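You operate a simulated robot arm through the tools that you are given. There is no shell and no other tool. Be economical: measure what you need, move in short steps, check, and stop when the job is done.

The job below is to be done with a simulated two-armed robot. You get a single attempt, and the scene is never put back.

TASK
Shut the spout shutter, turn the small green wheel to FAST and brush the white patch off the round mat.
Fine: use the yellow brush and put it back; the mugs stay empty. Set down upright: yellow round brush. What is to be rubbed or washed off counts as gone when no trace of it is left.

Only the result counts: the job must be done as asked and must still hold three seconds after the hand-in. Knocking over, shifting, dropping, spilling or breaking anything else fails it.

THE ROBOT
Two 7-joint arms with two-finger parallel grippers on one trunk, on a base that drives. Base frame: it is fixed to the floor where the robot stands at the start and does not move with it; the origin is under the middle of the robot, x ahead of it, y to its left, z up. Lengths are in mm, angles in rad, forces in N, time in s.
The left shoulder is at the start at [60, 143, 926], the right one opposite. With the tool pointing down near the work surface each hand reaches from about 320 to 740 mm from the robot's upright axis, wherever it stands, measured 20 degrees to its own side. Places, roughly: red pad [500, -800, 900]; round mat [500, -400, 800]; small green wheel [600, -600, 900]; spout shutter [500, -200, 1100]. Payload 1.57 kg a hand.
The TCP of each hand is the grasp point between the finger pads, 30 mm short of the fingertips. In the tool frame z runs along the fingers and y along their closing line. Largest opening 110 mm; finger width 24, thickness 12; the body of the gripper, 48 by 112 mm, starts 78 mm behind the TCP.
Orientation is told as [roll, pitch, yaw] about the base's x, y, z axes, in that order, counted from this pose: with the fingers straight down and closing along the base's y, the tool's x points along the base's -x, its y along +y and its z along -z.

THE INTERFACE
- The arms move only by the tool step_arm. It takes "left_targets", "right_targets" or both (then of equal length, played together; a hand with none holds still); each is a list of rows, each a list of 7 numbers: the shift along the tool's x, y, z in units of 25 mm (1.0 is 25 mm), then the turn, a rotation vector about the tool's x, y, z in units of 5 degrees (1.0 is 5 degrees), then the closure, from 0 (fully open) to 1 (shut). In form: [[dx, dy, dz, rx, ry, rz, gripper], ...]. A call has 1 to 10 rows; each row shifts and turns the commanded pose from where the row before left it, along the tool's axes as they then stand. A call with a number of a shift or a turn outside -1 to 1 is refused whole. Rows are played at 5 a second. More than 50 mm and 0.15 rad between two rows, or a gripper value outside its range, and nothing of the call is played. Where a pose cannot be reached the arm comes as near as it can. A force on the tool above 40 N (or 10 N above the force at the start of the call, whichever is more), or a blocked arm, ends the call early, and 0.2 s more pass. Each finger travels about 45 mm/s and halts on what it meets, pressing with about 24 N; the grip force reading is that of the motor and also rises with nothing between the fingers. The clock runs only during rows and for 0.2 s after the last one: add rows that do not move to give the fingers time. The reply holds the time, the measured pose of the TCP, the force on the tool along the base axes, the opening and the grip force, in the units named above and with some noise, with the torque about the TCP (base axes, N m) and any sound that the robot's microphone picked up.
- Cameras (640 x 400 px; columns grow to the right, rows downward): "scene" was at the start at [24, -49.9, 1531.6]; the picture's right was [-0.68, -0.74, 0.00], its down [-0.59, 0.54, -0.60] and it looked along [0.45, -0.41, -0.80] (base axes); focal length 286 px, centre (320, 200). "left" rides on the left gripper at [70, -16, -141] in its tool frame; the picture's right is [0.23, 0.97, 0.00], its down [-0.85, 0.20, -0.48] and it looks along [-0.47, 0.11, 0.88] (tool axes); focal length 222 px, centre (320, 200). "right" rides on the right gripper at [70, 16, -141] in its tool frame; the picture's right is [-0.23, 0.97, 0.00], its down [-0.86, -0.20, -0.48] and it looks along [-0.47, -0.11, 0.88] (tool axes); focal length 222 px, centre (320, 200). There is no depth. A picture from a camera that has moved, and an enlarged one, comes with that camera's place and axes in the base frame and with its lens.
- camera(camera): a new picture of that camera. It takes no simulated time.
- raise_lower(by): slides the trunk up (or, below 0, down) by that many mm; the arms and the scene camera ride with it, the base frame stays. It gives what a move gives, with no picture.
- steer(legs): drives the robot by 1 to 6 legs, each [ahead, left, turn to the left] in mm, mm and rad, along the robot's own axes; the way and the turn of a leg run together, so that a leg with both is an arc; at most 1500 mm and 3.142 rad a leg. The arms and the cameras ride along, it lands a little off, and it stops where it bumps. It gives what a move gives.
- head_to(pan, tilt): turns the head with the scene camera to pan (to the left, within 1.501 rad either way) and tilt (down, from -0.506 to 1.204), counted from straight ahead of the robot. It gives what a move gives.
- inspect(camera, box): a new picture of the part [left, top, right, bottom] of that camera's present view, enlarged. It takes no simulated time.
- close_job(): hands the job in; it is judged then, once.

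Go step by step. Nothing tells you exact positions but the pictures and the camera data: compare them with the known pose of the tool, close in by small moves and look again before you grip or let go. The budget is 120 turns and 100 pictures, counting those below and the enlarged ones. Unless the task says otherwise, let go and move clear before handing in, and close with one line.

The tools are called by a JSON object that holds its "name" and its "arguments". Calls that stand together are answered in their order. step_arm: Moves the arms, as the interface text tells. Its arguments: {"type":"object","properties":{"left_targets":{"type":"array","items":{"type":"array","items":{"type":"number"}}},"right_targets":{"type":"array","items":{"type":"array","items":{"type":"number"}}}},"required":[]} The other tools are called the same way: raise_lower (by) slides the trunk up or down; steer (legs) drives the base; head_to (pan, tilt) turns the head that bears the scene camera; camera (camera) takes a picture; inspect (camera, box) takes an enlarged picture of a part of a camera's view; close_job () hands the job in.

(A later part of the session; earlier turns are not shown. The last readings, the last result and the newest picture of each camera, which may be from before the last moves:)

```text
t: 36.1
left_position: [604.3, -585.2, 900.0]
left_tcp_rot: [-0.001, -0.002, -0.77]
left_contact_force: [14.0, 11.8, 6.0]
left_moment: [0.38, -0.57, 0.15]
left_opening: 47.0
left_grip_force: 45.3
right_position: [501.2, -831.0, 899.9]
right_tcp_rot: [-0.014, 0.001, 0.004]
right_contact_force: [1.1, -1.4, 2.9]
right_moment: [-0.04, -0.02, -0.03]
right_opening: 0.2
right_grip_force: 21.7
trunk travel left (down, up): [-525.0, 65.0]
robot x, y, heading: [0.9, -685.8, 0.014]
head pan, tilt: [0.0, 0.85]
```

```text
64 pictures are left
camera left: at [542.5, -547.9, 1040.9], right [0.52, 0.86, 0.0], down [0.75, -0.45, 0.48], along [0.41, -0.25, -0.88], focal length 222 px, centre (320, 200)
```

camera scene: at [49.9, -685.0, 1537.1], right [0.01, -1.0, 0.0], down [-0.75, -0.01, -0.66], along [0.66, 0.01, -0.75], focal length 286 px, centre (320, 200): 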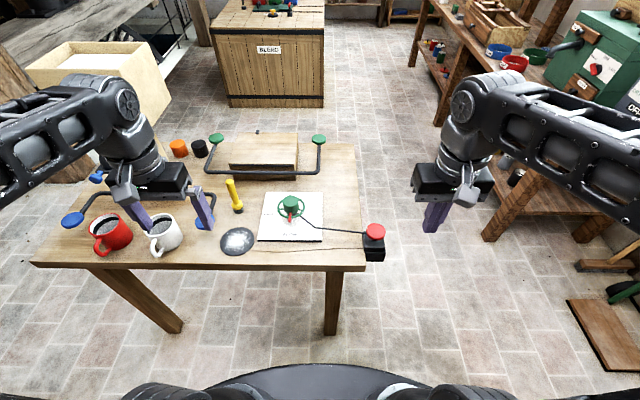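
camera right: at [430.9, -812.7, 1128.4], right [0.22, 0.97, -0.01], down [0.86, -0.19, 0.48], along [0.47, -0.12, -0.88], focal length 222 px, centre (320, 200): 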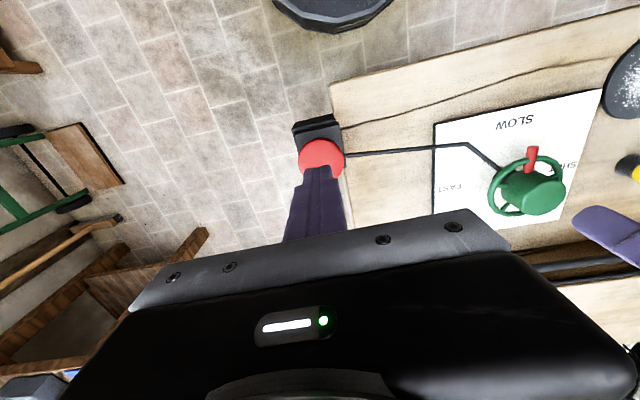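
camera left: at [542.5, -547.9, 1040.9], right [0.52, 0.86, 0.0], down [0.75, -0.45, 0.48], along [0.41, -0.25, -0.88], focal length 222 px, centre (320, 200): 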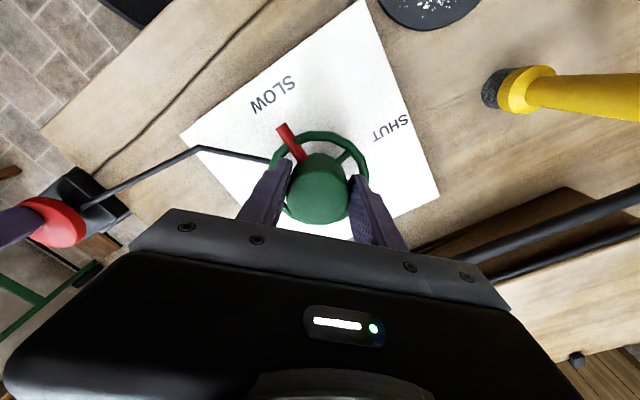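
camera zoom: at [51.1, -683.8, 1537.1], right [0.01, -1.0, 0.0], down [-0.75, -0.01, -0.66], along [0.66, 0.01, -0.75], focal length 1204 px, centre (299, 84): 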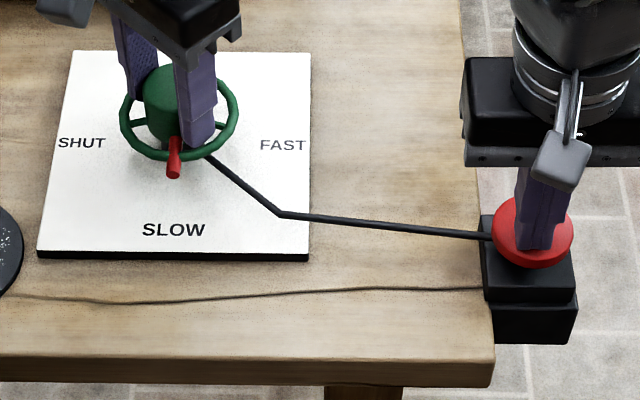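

The pad and rod move down together. I press on to the bottom.

{"name": "step_arm", "arguments": {"right_targets": [[0, 0, 0.15, 0, 0, 0, 1], [0, 0, 0.15, 0, 0, 0, 1], [0, 0, 0.1, 0, 0, 0, 1], [0, 0, 0.1, 0, 0, 0, 1]]}}

{"name": "inspect", "arguments": {"camera": "scene", "box": [250, 180, 400, 275]}}

```text
t: 37.0
left_position: [604.8, -584.9, 899.6]
left_tcp_rot: [0.006, -0.003, -0.771]
left_contact_force: [3.1, 1.7, 0.1]
left_moment: [0.28, 0.35, 0.08]
left_opening: 47.0
left_grip_force: 44.8
right_position: [500.7, -830.3, 894.6]
right_tcp_rot: [-0.013, -0.005, 0.004]
right_contact_force: [-3.4, -0.1, 15.4]
right_moment: [0.05, 0.18, -0.03]
right_opening: 0.0
right_grip_force: 21.0
trunk travel left (down, up): [-525.0, 65.0]
robot x, y, heading: [4.4, -686.4, 0.017]
head pan, tilt: [0.0, 0.85]
stopped in row 4 (right hand): the force on the tool passed its limit at 45 N (the readings are from after the stop); the commanded pose is now the measured one
```

```text
4.21 times, centred on (325, 228) of scene
camera zoom: at [48.8, -684.7, 1537.0], right [0.01, -1.0, 0.0], down [-0.75, -0.01, -0.66], along [0.66, 0.01, -0.75], focal length 1204 px, centre (299, 84)
```

zoom: 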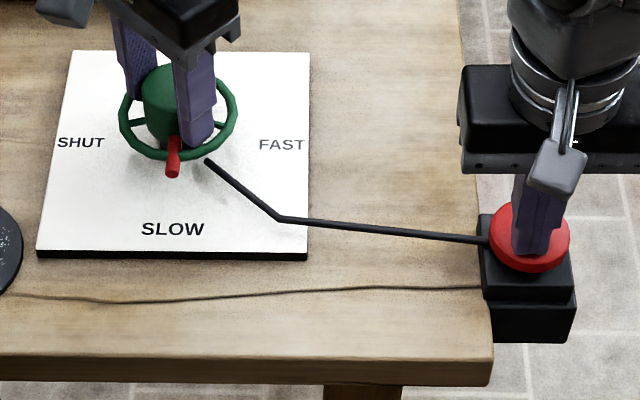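

The pad is at the bottom and the rod end has drawn out of the hub. I turn the hub counter-clockwise while holding the pad.

{"name": "step_arm", "arguments": {"left_targets": [[0, 0, 0, 0, 0, -0.8, 1], [0, 0, 0, 0, 0, -0.8, 1], [0, 0, 0, 0, 0, -0.8, 1], [0, 0, 0, 0, 0, -0.8, 1], [0, 0, 0, 0, 0, -0.8, 1]]}}

{"name": "inspect", "arguments": {"camera": "scene", "box": [250, 180, 400, 275]}}

```text
t: 38.2
left_position: [602.7, -586.7, 899.0]
left_tcp_rot: [0.0, -0.004, -0.421]
left_contact_force: [-2.1, -6.9, -4.0]
left_moment: [0.05, -0.12, -0.04]
left_opening: 46.7
left_grip_force: 45.6
right_position: [501.6, -831.4, 894.2]
right_tcp_rot: [-0.014, -0.006, 0.006]
right_contact_force: [1.1, 4.6, 24.0]
right_moment: [0.19, 0.07, 0.0]
right_opening: 0.1
right_grip_force: 21.3
trunk travel left (down, up): [-525.0, 65.0]
robot x, y, heading: [1.3, -684.5, 0.014]
head pan, tilt: [0.0, 0.85]
```

```text
4.21 times, centred on (325, 228) of scene
camera zoom: at [48.4, -684.7, 1537.2], right [0.01, -1.0, 0.0], down [-0.75, -0.01, -0.66], along [0.66, 0.01, -0.75], focal length 1204 px, centre (299, 84)
```

zoom: 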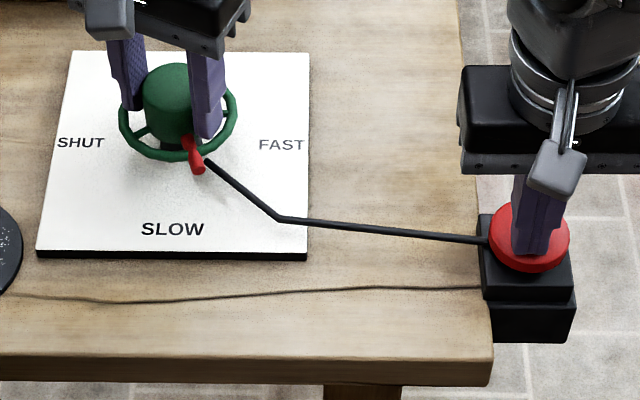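

It turns with the hand and without resistance. I continue.

{"name": "step_arm", "arguments": {"left_targets": [[0, 0, 0, 0, 0, -1, 1], [0, 0, 0, 0, 0, -1, 1], [0, 0, 0, 0, 0, -1, 1], [0, 0, 0, 0, 0, -1, 1], [0, 0, 0, 0, 0, -1, 1], [0, 0, 0, 0, 0, -1, 1], [0, 0, 0, 0, 0, -1, 1], [0, 0, 0, 0, 0, -1, 1], [0, 0, 0, 0, 0, -1, 1], [0, 0, 0, 0, 0, -1, 1]]}}

{"name": "step_arm", "arguments": {"left_targets": [[0, 0, 0, 0, 0, -1, 1], [0, 0, 0, 0, 0, -1, 1], [0, 0, 0, 0, 0, -1, 1], [0, 0, 0, 0, 0, -0.6, 1]]}}

{"name": "inspect", "arguments": {"camera": "scene", "box": [250, 180, 400, 275]}}

{"name": "camera", "arguments": {"camera": "left"}}

```text
t: 40.4
left_position: [602.7, -592.0, 899.9]
left_tcp_rot: [-0.008, 0.002, 0.448]
left_contact_force: [-5.3, -32.3, -12.1]
left_moment: [-0.2, 0.45, -0.18]
left_opening: 47.0
left_grip_force: 44.8
right_position: [500.5, -831.9, 893.3]
right_tcp_rot: [-0.013, -0.005, 0.005]
right_contact_force: [3.7, 17.7, 29.2]
right_moment: [0.61, -0.03, -0.09]
right_opening: 0.0
right_grip_force: 21.7
trunk travel left (down, up): [-525.0, 65.0]
robot x, y, heading: [3.7, -689.5, 0.014]
head pan, tilt: [0.0, 0.85]
```

```text
t: 41.6
left_position: [604.7, -594.5, 900.7]
left_tcp_rot: [-0.012, 0.003, 0.76]
left_contact_force: [3.1, -2.9, -0.6]
left_moment: [0.45, 0.49, 0.03]
left_opening: 46.8
left_grip_force: 44.8
right_position: [502.0, -830.7, 893.4]
right_tcp_rot: [-0.013, -0.004, 0.006]
right_contact_force: [-4.1, -2.4, 10.7]
right_moment: [-0.03, 0.18, 0.02]
right_opening: 0.0
right_grip_force: 21.3
trunk travel left (down, up): [-525.0, 65.0]
robot x, y, heading: [2.1, -685.4, 0.012]
head pan, tilt: [0.0, 0.85]
stopped in row 4 (left hand): the force on the tool passed its limit at 45 N (the readings are from after the stop); the commanded pose is now the measured one
```

```text
4.21 times, centred on (325, 228) of scene
camera zoom: at [49.4, -685.6, 1536.9], right [0.01, -1.0, 0.0], down [-0.75, -0.01, -0.66], along [0.66, 0.01, -0.75], focal length 1204 px, centre (299, 84)
```

zoom: 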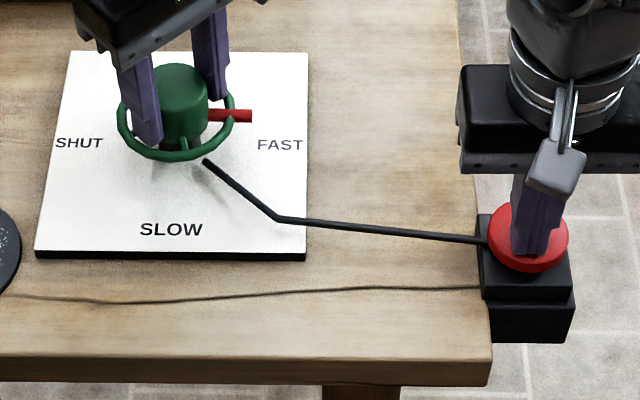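

```text
60 pictures are left
camera left: at [563.8, -651.7, 1041.6], right [-0.84, 0.55, -0.01], down [0.48, 0.74, 0.47], along [0.27, 0.39, -0.88], focal length 222 px, centre (320, 200)
```

left: 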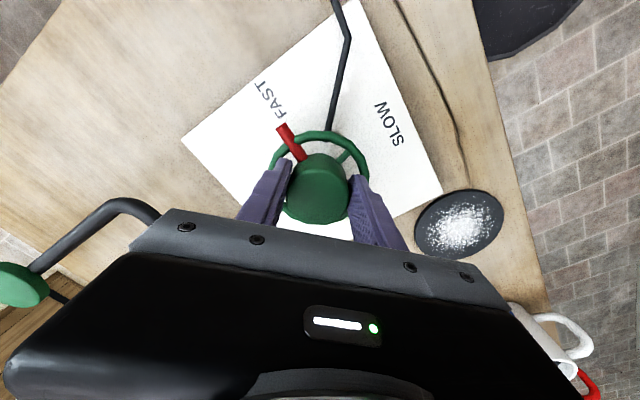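

The pointer is at FAST within about 2°. I add the last 2°, then let the pad rise and look.

{"name": "step_arm", "arguments": {"left_targets": [[0, 0, 0, 0, 0, -0.45, 1], [0, 0, 0, 0, 0, 0, 1]]}}

{"name": "step_arm", "arguments": {"right_targets": [[0, 0, -0.5, 0, 0, 0, 1], [0, 0, -0.5, 0, 0, 0, 1], [0, 0, -0.5, 0, 0, 0, 1], [0, 0, -0.5, 0, 0, 0, 1], [0, 0, -1, 0, 0, 0, 1]]}}

{"name": "inspect", "arguments": {"camera": "scene", "box": [250, 180, 400, 275]}}

```text
t: 42.2
left_position: [603.4, -594.1, 899.3]
left_tcp_rot: [-0.016, 0.004, 0.799]
left_contact_force: [2.2, -4.3, -0.3]
left_moment: [0.27, -0.17, -0.78]
left_opening: 46.9
left_grip_force: 44.9
right_position: [501.4, -831.7, 893.6]
right_tcp_rot: [-0.013, -0.005, 0.004]
right_contact_force: [-2.6, -4.3, 14.1]
right_moment: [-0.07, 0.15, 0.02]
right_opening: 0.0
right_grip_force: 20.8
trunk travel left (down, up): [-525.0, 65.0]
robot x, y, heading: [1.2, -683.8, 0.015]
head pan, tilt: [0.0, 0.85]
```

```text
t: 43.4
left_position: [603.6, -593.8, 898.9]
left_tcp_rot: [-0.015, 0.005, 0.802]
left_contact_force: [-0.4, -6.5, 8.8]
left_moment: [-0.1, 0.24, -0.64]
left_opening: 47.0
left_grip_force: 45.2
right_position: [500.7, -830.7, 968.3]
right_tcp_rot: [-0.012, 0.0, 0.004]
right_contact_force: [-0.3, -0.2, -0.6]
right_moment: [0.02, 0.02, 0.02]
right_opening: 0.0
right_grip_force: 21.0
trunk travel left (down, up): [-525.0, 65.0]
robot x, y, heading: [1.9, -684.4, 0.014]
head pan, tilt: [0.0, 0.85]
```

```text
4.21 times, centred on (325, 228) of scene
camera zoom: at [49.5, -686.2, 1537.1], right [0.01, -1.0, 0.0], down [-0.75, -0.01, -0.66], along [0.66, 0.01, -0.75], focal length 1204 px, centre (299, 84)
```

zoom: 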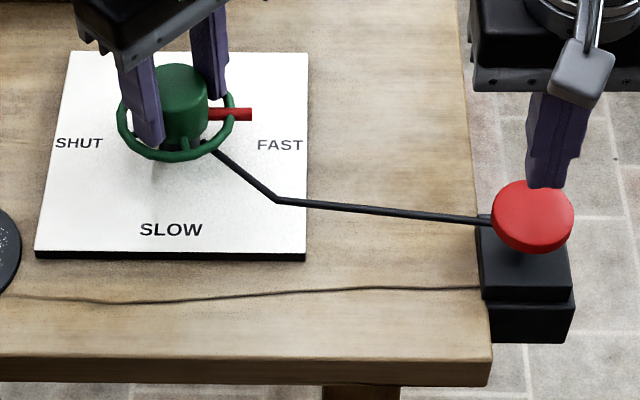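

The torque shows the wheel at its end stop at FAST. I open the left hand, lift it, and look.

{"name": "step_arm", "arguments": {"left_targets": [[0, 0, 0, 0, 0, 0, 0.5], [0, 0, 0, 0, 0, 0, 0], [0, 0, 0, 0, 0, 0, 0], [0, 0, 0, 0, 0, 0, 0], [0, 0, -1, 0, 0, 0, 0], [0, 0, -1, 0, 0, 0, 0], [0, 0, -1, 0, 0, 0, 0], [0, 0, -1, 0, 0, 0, 0], [0, 0, -1, 0, 0, 0, 0]]}}

{"name": "inspect", "arguments": {"camera": "scene", "box": [250, 180, 400, 275]}}

{"name": "camera", "arguments": {"camera": "left"}}

```text
t: 45.4
left_position: [602.9, -591.2, 1025.0]
left_tcp_rot: [-0.009, 0.004, 0.801]
left_contact_force: [-0.3, 0.5, 0.6]
left_moment: [-0.01, 0.01, 0.01]
left_opening: 109.8
left_grip_force: 0.1
right_position: [499.7, -830.8, 968.4]
right_tcp_rot: [-0.013, -0.002, 0.006]
right_contact_force: [0.5, 1.4, 0.1]
right_moment: [0.01, 0.01, 0.02]
right_opening: 0.0
right_grip_force: 21.4
trunk travel left (down, up): [-525.0, 65.0]
robot x, y, heading: [5.1, -688.2, 0.018]
head pan, tilt: [0.0, 0.85]
```

```text
4.21 times, centred on (325, 228) of scene
camera zoom: at [50.0, -685.2, 1537.1], right [0.01, -1.0, 0.0], down [-0.75, -0.01, -0.66], along [0.66, 0.01, -0.75], focal length 1204 px, centre (299, 84)
```

zoom: 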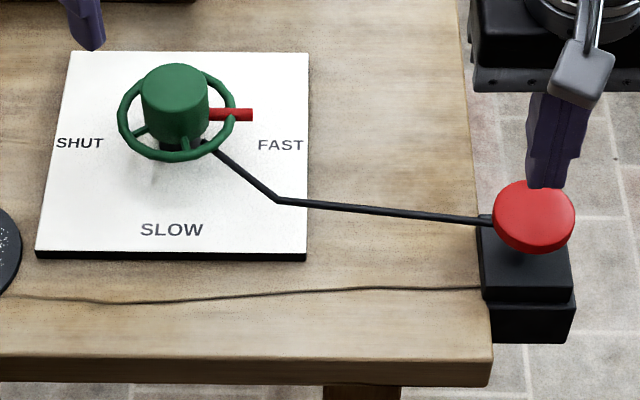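

```text
57 pictures are left
camera left: at [564.5, -651.4, 1167.4], right [-0.86, 0.51, -0.01], down [0.45, 0.76, 0.47], along [0.25, 0.4, -0.88], focal length 222 px, centre (320, 200)
```

left: 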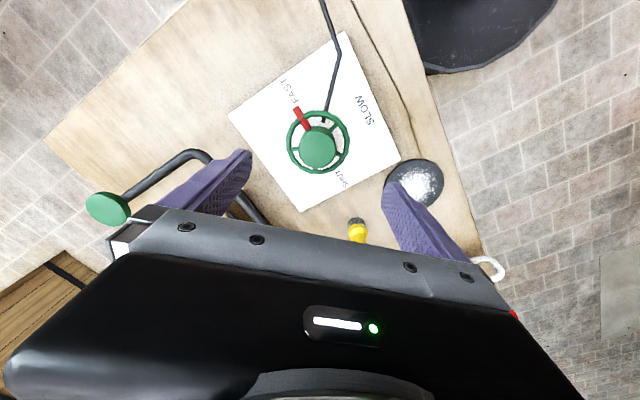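

Wheel done. For the brush (~(619, -419), top z ~955) I use the left hand: first yaw it back to 0 and raise the right hand out of the way.

{"name": "step_arm", "arguments": {"left_targets": [[0, 0, 0, 0, 0, 0.92, 0], [0, 0, 0, 0, 0, 0.92, 0], [0, 0, 0, 0, 0, 0.92, 0], [0, 0, 0, 0, 0, 0.92, 0], [0, 0, 0, 0, 0, 0.92, 0], [0, 0, 0, 0, 0, 0.92, 0], [0, 0, 0, 0, 0, 0.92, 0], [0, 0, 0, 0, 0, 0.92, 0], [0, 0, 0, 0, 0, 0.92, 0], [0, 0, 0, 0, 0, 0.92, 0]], "right_targets": [[0, 0, -1, 0, 0, 0, 1], [0, 0, -1, 0, 0, 0, 1], [0, 0, -1, 0, 0, 0, 1], [0, 0, -1, 0, 0, 0, 1], [0.5, 0, -1, 0, 0, 0, 1], [1, 0, 0, 0, 0, 0, 1], [1, 0, 0, 0, 0, 0, 1], [1, 0, 0, 0, 0, 0, 1], [0, 0, 0, 0, 0, 0, 1], [0, 0, 0, 0, 0, 0, 1]]}}

{"name": "step_arm", "arguments": {"left_targets": [[0, 1, -0.4, 0, 0, 0, 0.4], [0, 1, 0, 0, 0, 0, 0.4], [0, 1, 0, 0, 0, 0, 0.4], [0, 1, 0, 0, 0, 0, 0.4], [0, 1, 0, 0, 0, 0, 0.4], [0, 1, 0, 0, 0, 0, 0.4]]}}

{"name": "camera", "arguments": {"camera": "left"}}

{"name": "head_to", "arguments": {"pan": 0.45, "tilt": 0.8}}

{"name": "camera", "arguments": {"camera": "scene"}}

```text
t: 47.6
left_position: [604.3, -591.7, 1023.9]
left_tcp_rot: [-0.011, -0.007, -0.002]
left_contact_force: [0.2, -0.5, 0.9]
left_moment: [-0.01, 0.01, -0.01]
left_opening: 109.9
left_grip_force: 0.0
right_position: [412.1, -830.2, 1093.0]
right_tcp_rot: [-0.011, -0.003, 0.006]
right_contact_force: [-0.8, -0.2, 0.1]
right_moment: [0.01, -0.01, 0.02]
right_opening: 0.0
right_grip_force: 21.3
trunk travel left (down, up): [-525.0, 65.0]
robot x, y, heading: [2.5, -687.9, 0.011]
head pan, tilt: [0.0, 0.85]
```

```text
t: 49.0
left_position: [603.1, -440.7, 1031.5]
left_tcp_rot: [-0.013, -0.005, 0.0]
left_contact_force: [-0.2, -0.4, 0.6]
left_moment: [0.01, 0.01, -0.01]
left_opening: 66.2
left_grip_force: 0.0
right_position: [412.2, -829.7, 1091.4]
right_tcp_rot: [-0.013, -0.002, 0.006]
right_contact_force: [0.4, 0.4, 0.3]
right_moment: [-0.04, -0.01, 0.0]
right_opening: 0.0
right_grip_force: 20.9
trunk travel left (down, up): [-525.0, 65.0]
robot x, y, heading: [1.7, -684.5, 0.016]
head pan, tilt: [0.0, 0.85]
```

```text
56 pictures are left
camera left: at [533.0, -454.9, 1173.0], right [-0.23, 0.97, -0.01], down [0.85, 0.2, 0.48], along [0.47, 0.1, -0.88], focal length 222 px, centre (320, 200)
```

left: 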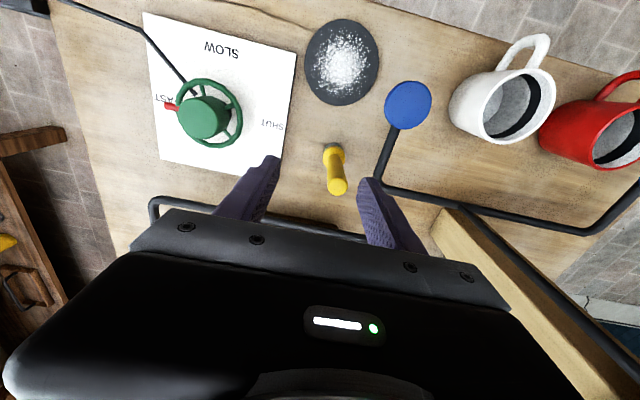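

```text
t: 49.9
left_position: [603.4, -441.5, 1031.1]
left_tcp_rot: [-0.01, -0.004, -0.001]
left_contact_force: [0.6, 0.1, -0.1]
left_moment: [-0.02, -0.03, -0.01]
left_opening: 66.2
left_grip_force: 0.1
right_position: [413.5, -829.1, 1092.1]
right_tcp_rot: [-0.011, 0.0, 0.004]
right_contact_force: [0.3, -0.3, -0.4]
right_moment: [-0.01, -0.01, -0.04]
right_opening: 0.1
right_grip_force: 21.4
trunk travel left (down, up): [-525.0, 65.0]
robot x, y, heading: [2.9, -686.1, 0.014]
head pan, tilt: [0.45, 0.799]
```

```text
55 pictures are left
camera scene: at [44.2, -650.2, 1541.1], right [0.45, -0.89, 0.0], down [-0.64, -0.32, -0.7], along [0.62, 0.31, -0.72], focal length 286 px, centre (320, 200)
```

scene: 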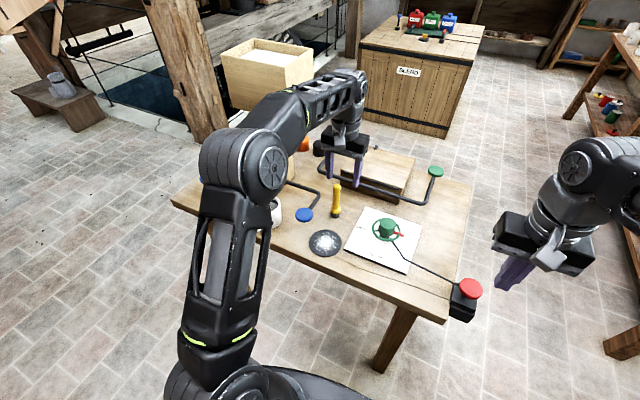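

The brush stands near (624, -416). I move over it and look again before going down.

{"name": "step_arm", "arguments": {"left_targets": [[-0.84, 0.97, 0, 0, 0, 0, 0.4], [0, 0, 0.9, 0, 0, 0, 0.4], [0, 0, 0.8, 0, 0, 0, 0.4]]}}

{"name": "camera", "arguments": {"camera": "left"}}

{"name": "inspect", "arguments": {"camera": "scene", "box": [270, 120, 430, 270]}}

```text
t: 50.7
left_position: [618.9, -425.1, 988.9]
left_tcp_rot: [-0.011, -0.005, -0.002]
left_contact_force: [0.2, -0.8, 0.2]
left_moment: [0.0, 0.01, -0.02]
left_opening: 66.2
left_grip_force: 0.2
left hand out of reach, approached as far as the arm can: row 1
right_position: [413.3, -830.2, 1092.2]
right_tcp_rot: [-0.012, -0.003, 0.005]
right_contact_force: [0.4, 0.5, 0.8]
right_moment: [0.0, -0.04, 0.03]
right_opening: 0.0
right_grip_force: 21.7
trunk travel left (down, up): [-525.0, 65.0]
robot x, y, heading: [-0.4, -687.4, 0.013]
head pan, tilt: [0.45, 0.799]
```

```text
54 pictures are left
camera left: at [548.2, -439.4, 1130.6], right [-0.23, 0.97, -0.01], down [0.85, 0.2, 0.48], along [0.47, 0.1, -0.88], focal length 222 px, centre (320, 200)
```

left: 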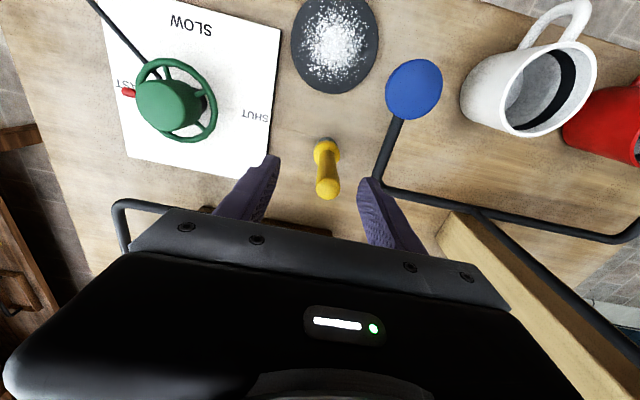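

```text
2.67 times, centred on (350, 195) of scene
camera zoom: at [44.4, -650.2, 1541.1], right [0.45, -0.89, 0.0], down [-0.64, -0.32, -0.7], along [0.62, 0.31, -0.72], focal length 763 px, centre (240, 213)
```

zoom: 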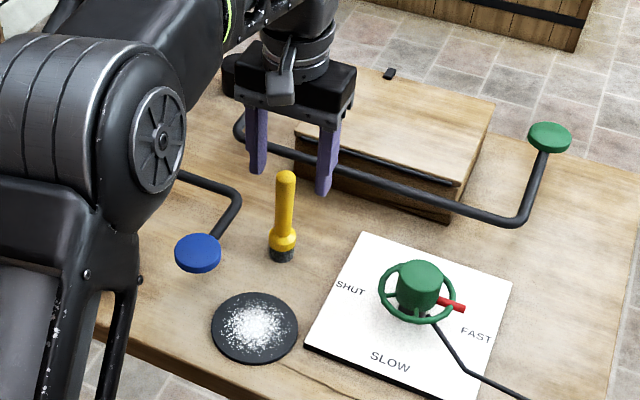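

The reach is at its limit here, so I retract the hand, drive 60 mm ahead and 60 mm left, and re-approach.

{"name": "step_arm", "arguments": {"left_targets": [[0, 0, -1, 0, 0, 0, 0.4], [0.5, 0, -1, 0, 0, 0, 0.4], [1, 0, 0, 0, 0, 0, 0.4], [1, 0, 0, 0, 0, 0, 0.4], [1, 0, 0, 0, 0, 0, 0.4], [1, -0.5, 0, 0, 0, 0, 0.4]]}}

{"name": "steer", "arguments": {"legs": [[60, 60, 0]]}}

{"name": "camera", "arguments": {"camera": "left"}}

```text
t: 52.1
left_position: [505.3, -436.5, 1039.1]
left_tcp_rot: [-0.012, -0.005, -0.001]
left_contact_force: [0.0, 0.3, 0.1]
left_moment: [-0.01, -0.03, -0.03]
left_opening: 65.8
left_grip_force: 0.0
right_position: [411.8, -829.0, 1091.9]
right_tcp_rot: [-0.012, -0.003, 0.005]
right_contact_force: [-0.5, -0.1, -0.2]
right_moment: [0.02, -0.03, 0.01]
right_opening: 0.0
right_grip_force: 21.5
trunk travel left (down, up): [-525.0, 65.0]
robot x, y, heading: [-0.2, -685.5, 0.02]
head pan, tilt: [0.45, 0.799]
```

```text
t: 53.2
left_position: [565.2, -376.0, 1038.9]
left_tcp_rot: [-0.011, -0.005, -0.002]
left_contact_force: [0.8, -0.3, 0.1]
left_moment: [-0.04, 0.02, -0.05]
left_opening: 66.1
left_grip_force: 0.1
right_position: [472.5, -767.2, 1091.8]
right_tcp_rot: [-0.014, -0.003, 0.006]
right_contact_force: [-0.2, 0.4, 0.4]
right_moment: [-0.03, 0.0, -0.02]
right_opening: 0.0
right_grip_force: 20.9
trunk travel left (down, up): [-525.0, 65.0]
robot x, y, heading: [59.2, -627.5, 0.005]
head pan, tilt: [0.45, 0.799]
```

```text
52 pictures are left
camera left: at [495.2, -389.7, 1179.8], right [-0.23, 0.97, -0.01], down [0.85, 0.2, 0.48], along [0.47, 0.1, -0.88], focal length 222 px, centre (320, 200)
```

left: 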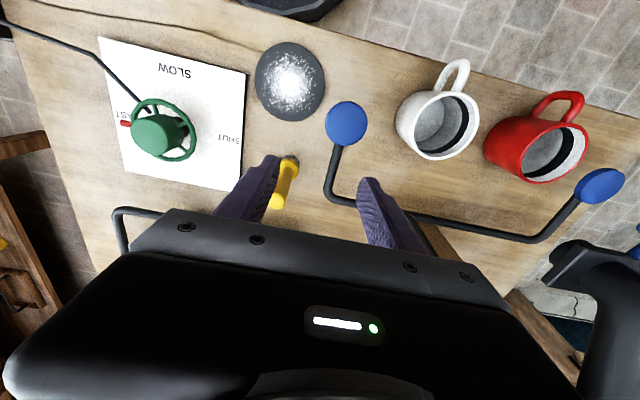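

Combined estimate: the brush axis is at (625, -417), top ~952. I move above it, then lower.

{"name": "step_arm", "arguments": {"left_targets": [[-0.8, -0.55, 0, 0, 0, 0, 0.4], [-0.8, -0.55, 0, 0, 0, 0, 0.4], [-0.8, -0.55, 0, 0, 0, 0, 0.4], [0, 0, 0.8, 0, 0, 0, 0.4], [0, 0, 0.8, 0, 0, 0, 0.4]]}}

{"name": "camera", "arguments": {"camera": "left"}}

{"name": "inspect", "arguments": {"camera": "scene", "box": [210, 110, 430, 270]}}

```text
t: 54.4
left_position: [624.6, -418.7, 998.6]
left_tcp_rot: [-0.011, -0.004, -0.004]
left_contact_force: [-0.4, 0.4, 0.3]
left_moment: [-0.01, 0.0, -0.02]
left_opening: 66.1
left_grip_force: 0.0
right_position: [473.0, -768.2, 1091.7]
right_tcp_rot: [-0.011, 0.0, 0.006]
right_contact_force: [0.3, 0.4, -0.5]
right_moment: [-0.01, 0.04, 0.01]
right_opening: 0.0
right_grip_force: 21.6
trunk travel left (down, up): [-525.0, 65.0]
robot x, y, heading: [61.0, -621.1, 0.011]
head pan, tilt: [0.45, 0.799]
```

```text
51 pictures are left
camera left: at [554.0, -433.2, 1140.5], right [-0.23, 0.97, -0.01], down [0.85, 0.2, 0.48], along [0.47, 0.1, -0.88], focal length 222 px, centre (320, 200)
```

left: 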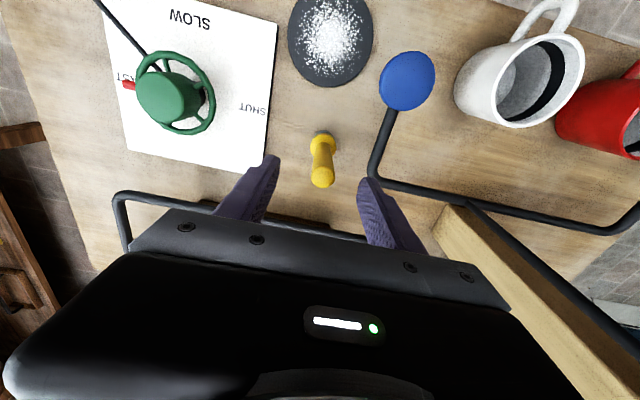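

```text
2.50 times, centred on (320, 190) of scene
camera zoom: at [103.7, -589.1, 1541.1], right [0.45, -0.89, 0.0], down [-0.64, -0.32, -0.7], along [0.62, 0.31, -0.72], focal length 715 px, centre (320, 225)
```

zoom: 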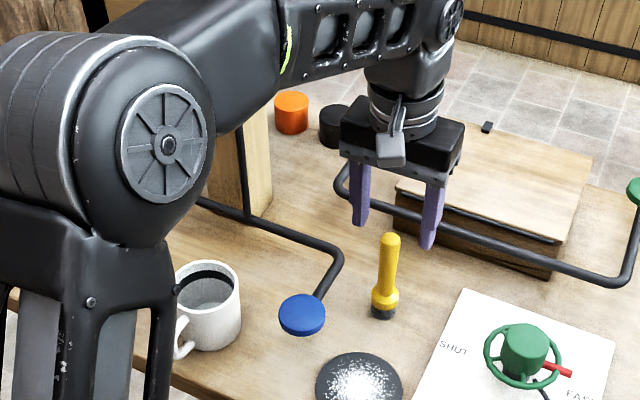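

{"name": "step_arm", "arguments": {"left_targets": [[-0.12, 0.1, 0.8, 0, 0, 0, 0.4], [0, 0, 0.7, 0, 0, 0, 0.4], [0, 0, 0.6, 0, 0, 0, 0.4]]}}

{"name": "camera", "arguments": {"camera": "left"}}

{"name": "inspect", "arguments": {"camera": "scene", "box": [300, 150, 400, 230]}}

```text
t: 55.2
left_position: [628.1, -416.7, 947.6]
left_tcp_rot: [-0.009, -0.007, -0.004]
left_contact_force: [0.2, 1.2, 0.0]
left_moment: [0.01, 0.03, 0.0]
left_opening: 65.9
left_grip_force: 0.1
right_position: [471.7, -768.6, 1091.5]
right_tcp_rot: [-0.011, -0.001, 0.005]
right_contact_force: [-0.2, -0.9, 0.0]
right_moment: [0.0, 0.02, 0.01]
right_opening: 0.1
right_grip_force: 21.8
trunk travel left (down, up): [-525.0, 65.0]
robot x, y, heading: [64.1, -623.7, 0.016]
head pan, tilt: [0.45, 0.799]
```

```text
49 pictures are left
camera left: at [556.6, -431.3, 1089.3], right [-0.23, 0.97, -0.01], down [0.85, 0.2, 0.48], along [0.47, 0.1, -0.88], focal length 222 px, centre (320, 200)
```

left: 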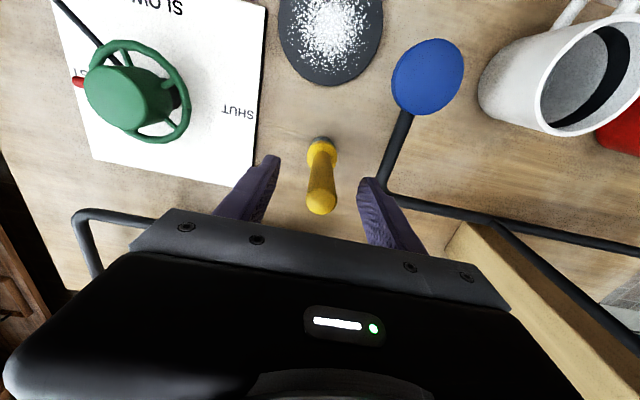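

```text
5.00 times, centred on (350, 190) of scene
camera zoom: at [103.6, -589.0, 1541.1], right [0.45, -0.89, 0.0], down [-0.64, -0.32, -0.7], along [0.62, 0.31, -0.72], focal length 1430 px, centre (170, 250)
```

zoom: 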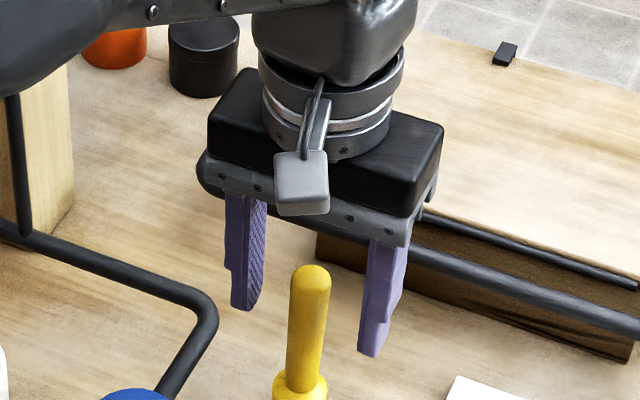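

The brush is centred between the fingers. I lower 25 mm and close on the handle.

{"name": "step_arm", "arguments": {"left_targets": [[0, 0, 0.6, 0, 0, 0, 0.4], [0, 0, 0.4, 0, 0, 0, 0.4], [0, 0, 0, 0, 0, 0, 0.6], [0, 0, 0, 0, 0, 0, 0.8], [0, 0, 0, 0, 0, 0, 1], [0, 0, 0, 0, 0, 0, 1], [0, 0, 0, 0, 0, 0, 1]]}}

{"name": "inspect", "arguments": {"camera": "scene", "box": [300, 150, 400, 230]}}

{"name": "camera", "arguments": {"camera": "left"}}

```text
t: 56.8
left_position: [627.2, -418.2, 922.5]
left_tcp_rot: [-0.01, -0.006, -0.002]
left_contact_force: [-0.2, 0.5, 0.1]
left_moment: [0.08, 0.01, -0.03]
left_opening: 21.8
left_grip_force: 24.3
right_position: [471.4, -768.9, 1093.2]
right_tcp_rot: [-0.013, -0.001, 0.003]
right_contact_force: [0.4, 0.3, -0.2]
right_moment: [0.0, 0.0, -0.03]
right_opening: 0.0
right_grip_force: 21.1
trunk travel left (down, up): [-525.0, 65.0]
robot x, y, heading: [60.5, -625.2, 0.009]
head pan, tilt: [0.45, 0.799]
```

```text
5.00 times, centred on (350, 190) of scene
camera zoom: at [103.3, -589.0, 1541.1], right [0.45, -0.89, 0.0], down [-0.64, -0.32, -0.7], along [0.62, 0.31, -0.72], focal length 1430 px, centre (170, 250)
```

zoom: 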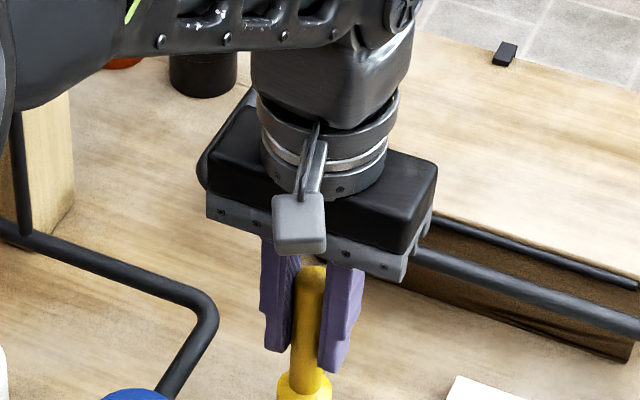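

```text
46 pictures are left
camera left: at [556.5, -431.7, 1063.7], right [-0.23, 0.97, -0.01], down [0.85, 0.2, 0.48], along [0.47, 0.1, -0.88], focal length 222 px, centre (320, 200)
```

left: 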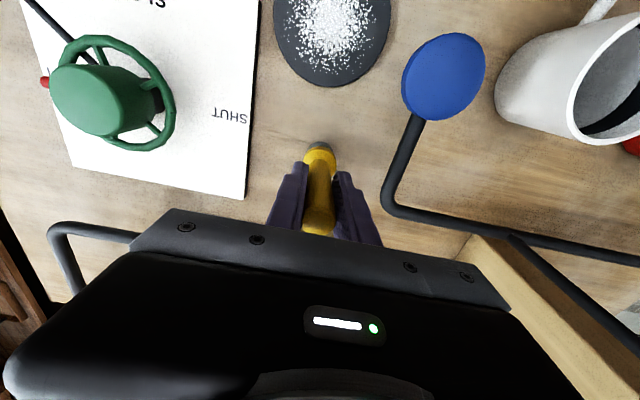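

The brush is gripped (22 mm). I lift it 75 mm and move it over the mat (~(509, -434)).

{"name": "step_arm", "arguments": {"left_targets": [[0, 0, -0.6, 0, 0, 0, 1], [0, 0, -1, 0, 0, 0, 1], [0, 0, -1, 0, 0, 0, 1], [0, 0, -0.4, 0, 0, 0, 1], [0.9, -0.13, 0, 0, 0, 0, 1], [0.9, -0.13, 0, 0, 0, 0, 1], [0.9, -0.13, 0, 0, 0, 0, 1], [0.9, -0.13, 0, 0, 0, 0, 1], [0.9, -0.13, 0, 0, 0, 0, 1]]}}

{"name": "camera", "arguments": {"camera": "left"}}

{"name": "inspect", "arguments": {"camera": "scene", "box": [230, 150, 400, 290]}}

```text
t: 58.8
left_position: [516.8, -432.8, 997.2]
left_tcp_rot: [-0.013, -0.007, -0.003]
left_contact_force: [0.5, -0.2, -2.3]
left_moment: [-0.01, 0.02, 0.0]
left_opening: 21.5
left_grip_force: 24.2
right_position: [470.7, -769.0, 1093.1]
right_tcp_rot: [-0.013, -0.002, 0.005]
right_contact_force: [0.8, -0.6, -0.4]
right_moment: [0.0, 0.01, 0.02]
right_opening: 0.1
right_grip_force: 21.2
trunk travel left (down, up): [-525.0, 65.0]
robot x, y, heading: [63.3, -625.8, 0.012]
head pan, tilt: [0.45, 0.799]
```

```text
45 pictures are left
camera left: at [445.4, -447.1, 1137.9], right [-0.22, 0.97, -0.01], down [0.85, 0.2, 0.48], along [0.47, 0.1, -0.88], focal length 222 px, centre (320, 200)
```

left: 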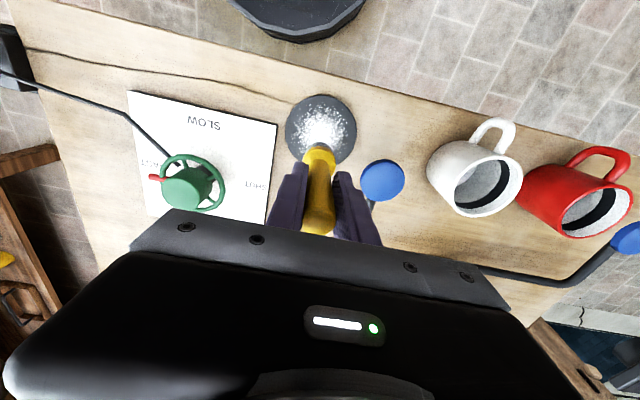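

```text
2.86 times, centred on (315, 220) of scene
camera zoom: at [102.7, -589.0, 1541.1], right [0.45, -0.89, 0.0], down [-0.64, -0.32, -0.7], along [0.62, 0.31, -0.72], focal length 817 px, centre (334, 143)
```

zoom: 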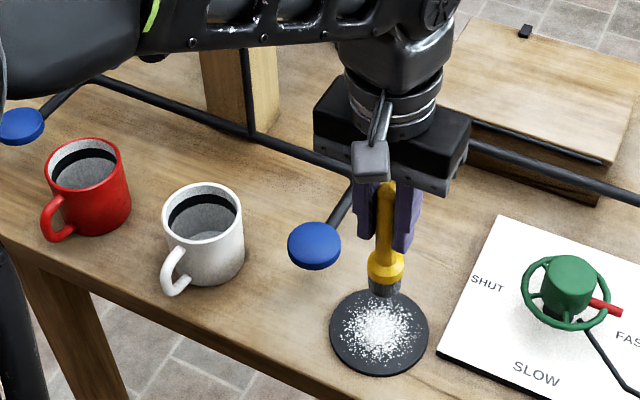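

Before lowering I look closely at the patch; the blue pad is near on the +y side, so I also turn the hand +90° to keep the fingers narrow in y.

{"name": "step_arm", "arguments": {"left_targets": [[0, 0, 0, 0, 0, -1, 1], [0, 0, 0, 0, 0, -1, 1], [0, 0, 0, 0, 0, -1, 1], [0, 0, 0, 0, 0, -1, 1], [0, 0, 0, 0, 0, -1, 1], [0, 0, 0, 0, 0, -1, 1], [0, 0, 0, 0, 0, -1, 1], [0, 0, 0, 0, 0, -1, 1], [0, 0, 0, 0, 0, -1, 1], [0, 0, 0, 0, 0, -1, 1]]}}

{"name": "step_arm", "arguments": {"left_targets": [[0, 0, 0, 0, 0, -1, 1], [0, 0, 0, 0, 0, -1, 1], [0, 0, 0, 0, 0, -1, 1], [0, 0, 0, 0, 0, -1, 1], [0, 0, 0, 0, 0, -1, 1], [0, 0, 0, 0, 0, -1, 1], [0, 0, 0, 0, 0, -1, 1], [0, 0, 0, 0, 0, -1, 1]]}}

{"name": "camera", "arguments": {"camera": "left"}}

{"name": "inspect", "arguments": {"camera": "scene", "box": [290, 200, 380, 290]}}

```text
t: 61.0
left_position: [515.9, -431.1, 996.7]
left_tcp_rot: [-0.013, 0.006, 0.872]
left_contact_force: [-0.6, -0.4, -1.3]
left_moment: [0.05, 0.0, 0.01]
left_opening: 21.3
left_grip_force: 23.9
right_position: [472.5, -768.4, 1091.7]
right_tcp_rot: [-0.013, -0.002, 0.004]
right_contact_force: [-0.3, -0.5, -0.2]
right_moment: [0.02, 0.01, -0.01]
right_opening: 0.0
right_grip_force: 21.4
trunk travel left (down, up): [-525.0, 65.0]
robot x, y, heading: [63.9, -623.8, 0.018]
head pan, tilt: [0.45, 0.799]
```

```text
t: 62.8
left_position: [515.7, -432.5, 996.9]
left_tcp_rot: [-0.004, 0.01, 1.571]
left_contact_force: [-0.3, -0.2, -0.6]
left_moment: [0.01, -0.01, 0.01]
left_opening: 21.3
left_grip_force: 23.9
right_position: [473.5, -768.9, 1092.8]
right_tcp_rot: [-0.012, -0.002, 0.007]
right_contact_force: [-0.3, -0.2, -0.5]
right_moment: [0.0, -0.01, -0.01]
right_opening: 0.0
right_grip_force: 21.2
trunk travel left (down, up): [-525.0, 65.0]
robot x, y, heading: [65.0, -623.7, 0.015]
head pan, tilt: [0.45, 0.799]
```

```text
43 pictures are left
camera left: at [531.1, -499.5, 1139.3], right [-0.97, -0.23, 0.0], down [-0.2, 0.86, 0.47], along [-0.1, 0.46, -0.88], focal length 222 px, centre (320, 200)
```

left: 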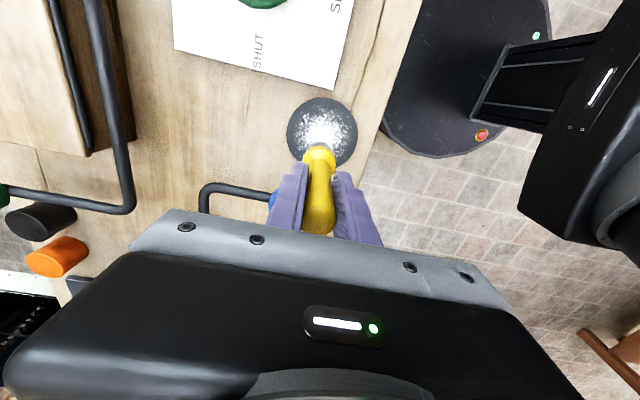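

```text
4.44 times, centred on (335, 245) of scene
camera zoom: at [103.3, -589.0, 1541.1], right [0.45, -0.89, 0.0], down [-0.64, -0.32, -0.7], along [0.62, 0.31, -0.72], focal length 1271 px, centre (253, 0)
```

zoom: 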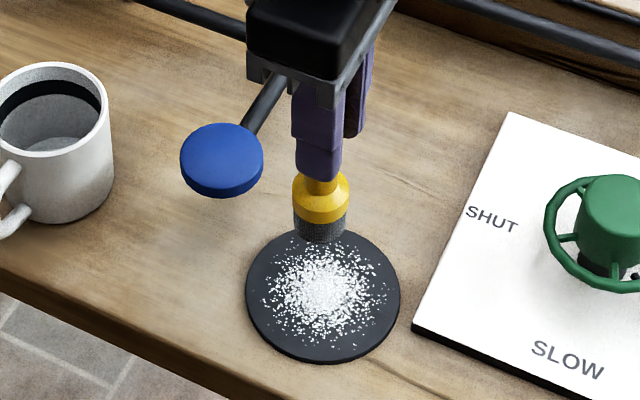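

The hand has turned; the patch reaches about 40 mm from the mat centre (~(508, -438)) and the bristles are ~33 mm wide. I lower to just above the mat and check the alignment.

{"name": "step_arm", "arguments": {"left_targets": [[0.22, 0.32, 0.8, 0, 0, 0, 1], [0, 0, 0.8, 0, 0, 0, 1], [0, 0, 0.7, 0, 0, 0, 1]]}}

{"name": "inspect", "arguments": {"camera": "scene", "box": [290, 200, 380, 290]}}

{"name": "camera", "arguments": {"camera": "left"}}

```text
t: 63.6
left_position: [506.8, -438.2, 938.5]
left_tcp_rot: [-0.008, 0.012, 1.569]
left_contact_force: [-0.4, -0.1, -0.8]
left_moment: [0.02, 0.04, -0.02]
left_opening: 21.4
left_grip_force: 24.2
right_position: [472.5, -769.5, 1092.1]
right_tcp_rot: [-0.011, -0.003, 0.005]
right_contact_force: [0.5, 0.4, -0.3]
right_moment: [0.02, 0.02, 0.01]
right_opening: 0.3
right_grip_force: 21.4
trunk travel left (down, up): [-525.0, 65.0]
robot x, y, heading: [64.6, -628.5, 0.012]
head pan, tilt: [0.45, 0.799]
```

```text
4.44 times, centred on (335, 245) of scene
camera zoom: at [103.5, -589.1, 1541.1], right [0.45, -0.89, 0.0], down [-0.64, -0.32, -0.7], along [0.62, 0.31, -0.72], focal length 1271 px, centre (253, 0)
```

zoom: 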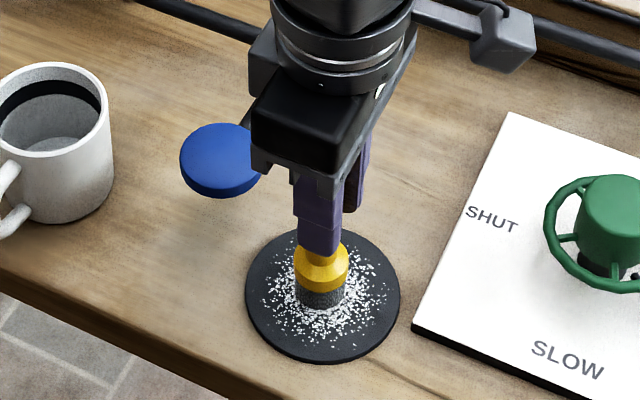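

```text
40 pictures are left
camera left: at [522.9, -506.0, 1080.9], right [-0.97, -0.23, 0.0], down [-0.2, 0.86, 0.47], along [-0.1, 0.46, -0.88], focal length 222 px, centre (320, 200)
```

left: 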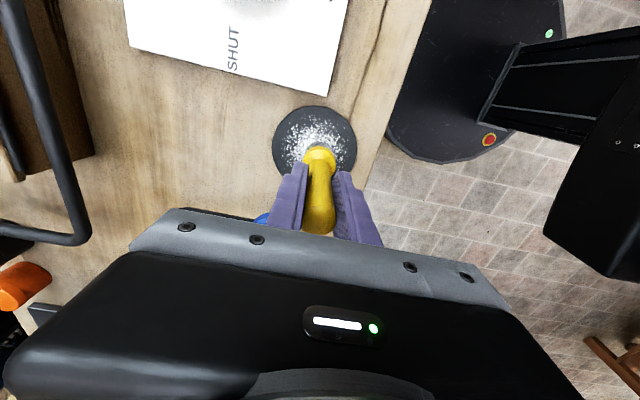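

The brush is near the mat centre (I take it as (513, -439)). I lower gently until light contact.

{"name": "step_arm", "arguments": {"left_targets": [[0.02, -0.24, 0.2, 0, 0, 0, 1], [0, 0, 0.16, 0, 0, 0, 1], [0, 0, 0, 0, 0, 0, 1]]}}

{"name": "inspect", "arguments": {"camera": "scene", "box": [290, 200, 380, 290]}}

```text
t: 64.4
left_position: [513.3, -439.3, 929.3]
left_tcp_rot: [-0.007, 0.01, 1.569]
left_contact_force: [-0.5, 0.3, -2.1]
left_moment: [-0.01, 0.01, -0.03]
left_opening: 21.5
left_grip_force: 23.8
right_position: [471.7, -769.5, 1092.5]
right_tcp_rot: [-0.012, -0.002, 0.004]
right_contact_force: [0.6, 0.4, 0.1]
right_moment: [0.01, -0.01, 0.0]
right_opening: 0.2
right_grip_force: 21.3
trunk travel left (down, up): [-525.0, 65.0]
robot x, y, heading: [63.0, -622.8, 0.013]
head pan, tilt: [0.45, 0.799]
```

```text
4.44 times, centred on (335, 245) of scene
camera zoom: at [103.4, -589.1, 1541.1], right [0.45, -0.89, 0.0], down [-0.64, -0.32, -0.7], along [0.62, 0.31, -0.72], focal length 1271 px, centre (253, 0)
```

zoom: 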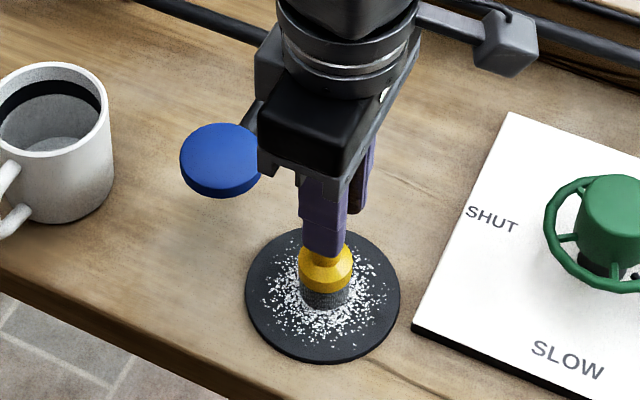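

Well centred, not yet in contact. I lower a few more millimetres.

{"name": "step_arm", "arguments": {"left_targets": [[0, 0, 0.08, 0, 0, 0, 1], [0, 0, 0.06, 0, 0, 0, 1], [0, 0, 0, 0, 0, 0, 1]]}}

```text
t: 65.2
left_position: [513.0, -439.3, 926.3]
left_tcp_rot: [-0.008, 0.011, 1.568]
left_contact_force: [-0.8, 1.5, 11.0]
left_moment: [0.38, 0.16, 0.0]
left_opening: 21.6
left_grip_force: 23.9
right_position: [470.4, -769.1, 1093.5]
right_tcp_rot: [-0.012, -0.002, 0.005]
right_contact_force: [-0.2, -0.7, 0.1]
right_moment: [0.02, -0.02, -0.03]
right_opening: 0.0
right_grip_force: 21.4
trunk travel left (down, up): [-525.0, 65.0]
robot x, y, heading: [61.4, -624.0, 0.01]
head pan, tilt: [0.45, 0.799]
```

Contact at ~12 N, a bit much. I ease off slightly and try a short stroke, watching that the mat stays put.

{"name": "step_arm", "arguments": {"left_targets": [[0, 0, -0.03, 0, 0, 0, 1], [0.6, 0, 0, 0, 0, 0, 1], [-0.6, 0, 0, 0, 0, 0, 1], [-0.6, 0, 0, 0, 0, 0, 1]]}}

{"name": "inspect", "arguments": {"camera": "scene", "box": [290, 200, 380, 290]}}

```text
t: 66.2
left_position: [513.0, -422.7, 928.3]
left_tcp_rot: [-0.005, 0.01, 1.568]
left_contact_force: [0.6, 0.0, -0.9]
left_moment: [-0.01, -0.03, 0.01]
left_opening: 21.6
left_grip_force: 24.1
right_position: [470.7, -769.7, 1091.3]
right_tcp_rot: [-0.013, -0.002, 0.006]
right_contact_force: [-0.1, -1.2, -0.6]
right_moment: [0.0, -0.01, -0.04]
right_opening: 0.1
right_grip_force: 20.9
trunk travel left (down, up): [-525.0, 65.0]
robot x, y, heading: [62.2, -623.4, 0.012]
head pan, tilt: [0.45, 0.799]
```

```text
4.44 times, centred on (335, 245) of scene
camera zoom: at [103.3, -589.3, 1541.0], right [0.45, -0.89, 0.0], down [-0.64, -0.32, -0.7], along [0.62, 0.31, -0.72], focal length 1271 px, centre (253, 0)
```

zoom: 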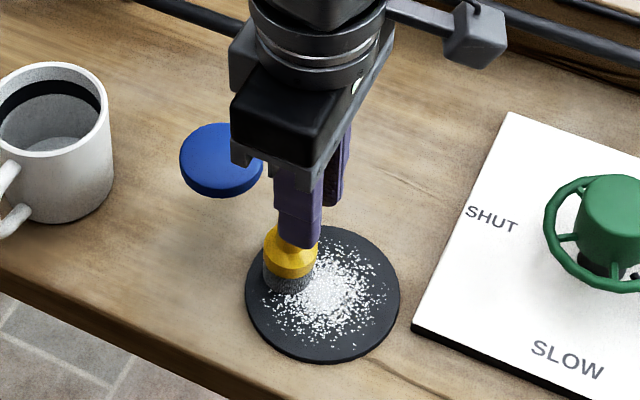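

Contact was lost in the stroke. I go back to slight pressure and stroke through the centre, then compare.

{"name": "step_arm", "arguments": {"left_targets": [[0, 0, 0.04, 0, 0, 0, 1], [0.3, 0, 0, 0, 0, 0, 1], [0.5, 0, 0, 0, 0, 0, 1], [0.5, 0, 0, 0, 0, 0, 1], [0.4, 0, 0, 0, 0, 0, 1]]}}

{"name": "inspect", "arguments": {"camera": "scene", "box": [290, 200, 380, 290]}}

```text
t: 67.4
left_position: [513.4, -466.9, 928.7]
left_tcp_rot: [-0.005, 0.012, 1.567]
left_contact_force: [-0.8, 1.1, -0.9]
left_moment: [0.01, 0.02, 0.01]
left_opening: 21.5
left_grip_force: 24.0
right_position: [471.3, -769.4, 1091.9]
right_tcp_rot: [-0.012, -0.002, 0.005]
right_contact_force: [0.3, -0.9, 1.0]
right_moment: [-0.01, 0.0, 0.03]
right_opening: 0.0
right_grip_force: 21.5
trunk travel left (down, up): [-525.0, 65.0]
robot x, y, heading: [61.4, -626.4, 0.012]
head pan, tilt: [0.45, 0.799]
```

```text
4.44 times, centred on (335, 245) of scene
camera zoom: at [103.4, -589.3, 1541.0], right [0.45, -0.9, 0.0], down [-0.64, -0.32, -0.7], along [0.62, 0.31, -0.72], focal length 1271 px, centre (253, 0)
```

zoom: 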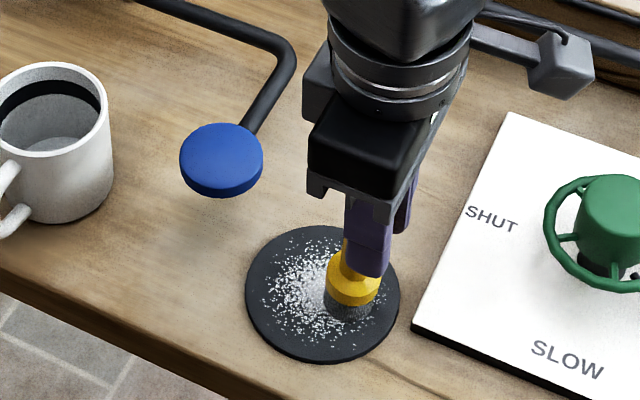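

{"name": "step_arm", "arguments": {"left_targets": [[0, 0, 0.07, 0, 0, 0, 1], [0, 0, 0, 0, 0, 0, 1]]}}

{"name": "step_arm", "arguments": {"left_targets": [[0, 0, 0.03, 0, 0, 0, 1], [0, 0, 0, 0, 0, 0, 1]]}}

```text
t: 68.0
left_position: [513.8, -467.4, 927.2]
left_tcp_rot: [-0.008, 0.013, 1.568]
left_contact_force: [0.2, 0.6, 13.3]
left_moment: [0.08, 0.09, -0.02]
left_opening: 21.4
left_grip_force: 24.3
right_position: [471.4, -768.5, 1091.8]
right_tcp_rot: [-0.012, -0.003, 0.005]
right_contact_force: [0.6, -0.3, -0.8]
right_moment: [0.0, -0.02, 0.01]
right_opening: 0.0
right_grip_force: 21.4
trunk travel left (down, up): [-525.0, 65.0]
robot x, y, heading: [61.9, -623.2, 0.012]
head pan, tilt: [0.45, 0.799]
```

```text
t: 68.6
left_position: [513.9, -466.1, 927.3]
left_tcp_rot: [-0.01, 0.012, 1.569]
left_contact_force: [0.3, 1.2, 23.8]
left_moment: [0.08, -0.01, 0.01]
left_opening: 21.5
left_grip_force: 24.0
right_position: [469.9, -768.9, 1094.1]
right_tcp_rot: [-0.011, -0.002, 0.005]
right_contact_force: [0.2, -0.1, 0.3]
right_moment: [-0.02, -0.03, -0.01]
right_opening: 0.1
right_grip_force: 20.9
trunk travel left (down, up): [-525.0, 65.0]
robot x, y, heading: [60.0, -623.0, 0.014]
head pan, tilt: [0.45, 0.799]
```

Contact is stiff (~13 N/mm) and the slight tool tilt lifts the brush during strokes, so I compensate for that. Test stroke at ~14 N.

{"name": "step_arm", "arguments": {"left_targets": [[0, 0, -0.03, 0, 0, 0, 1], [-0.4, 0, -0.003, 0, 0, 0, 1], [-0.6, 0, -0.005, 0, 0, 0, 1], [-0.6, 0, -0.005, 0, 0, 0, 1], [-0.6, 0, -0.005, 0, 0, 0, 1]]}}

{"name": "inspect", "arguments": {"camera": "scene", "box": [290, 200, 380, 290]}}

```text
t: 69.8
left_position: [513.3, -410.6, 924.7]
left_tcp_rot: [-0.006, 0.011, 1.568]
left_contact_force: [0.2, -2.1, 1.7]
left_moment: [-0.17, 0.01, -0.03]
left_opening: 21.6
left_grip_force: 24.2
right_position: [471.5, -769.2, 1092.7]
right_tcp_rot: [-0.011, -0.002, 0.006]
right_contact_force: [-0.1, 0.4, -0.3]
right_moment: [0.0, 0.0, -0.01]
right_opening: 0.1
right_grip_force: 21.1
trunk travel left (down, up): [-525.0, 65.0]
robot x, y, heading: [64.4, -622.5, 0.01]
head pan, tilt: [0.45, 0.799]
```

```text
4.44 times, centred on (335, 245) of scene
camera zoom: at [103.0, -589.3, 1541.1], right [0.45, -0.89, 0.0], down [-0.64, -0.32, -0.7], along [0.62, 0.31, -0.72], focal length 1271 px, centre (253, 0)
```

zoom: 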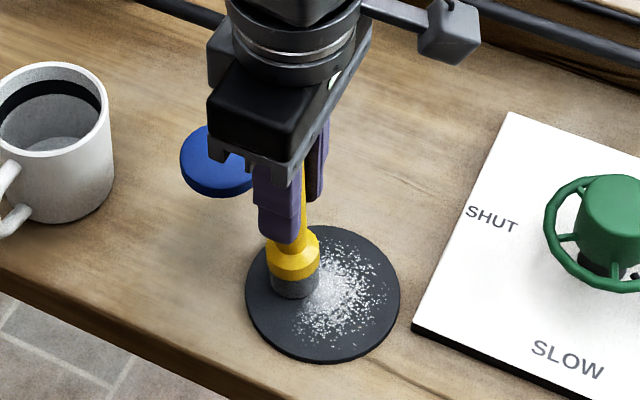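

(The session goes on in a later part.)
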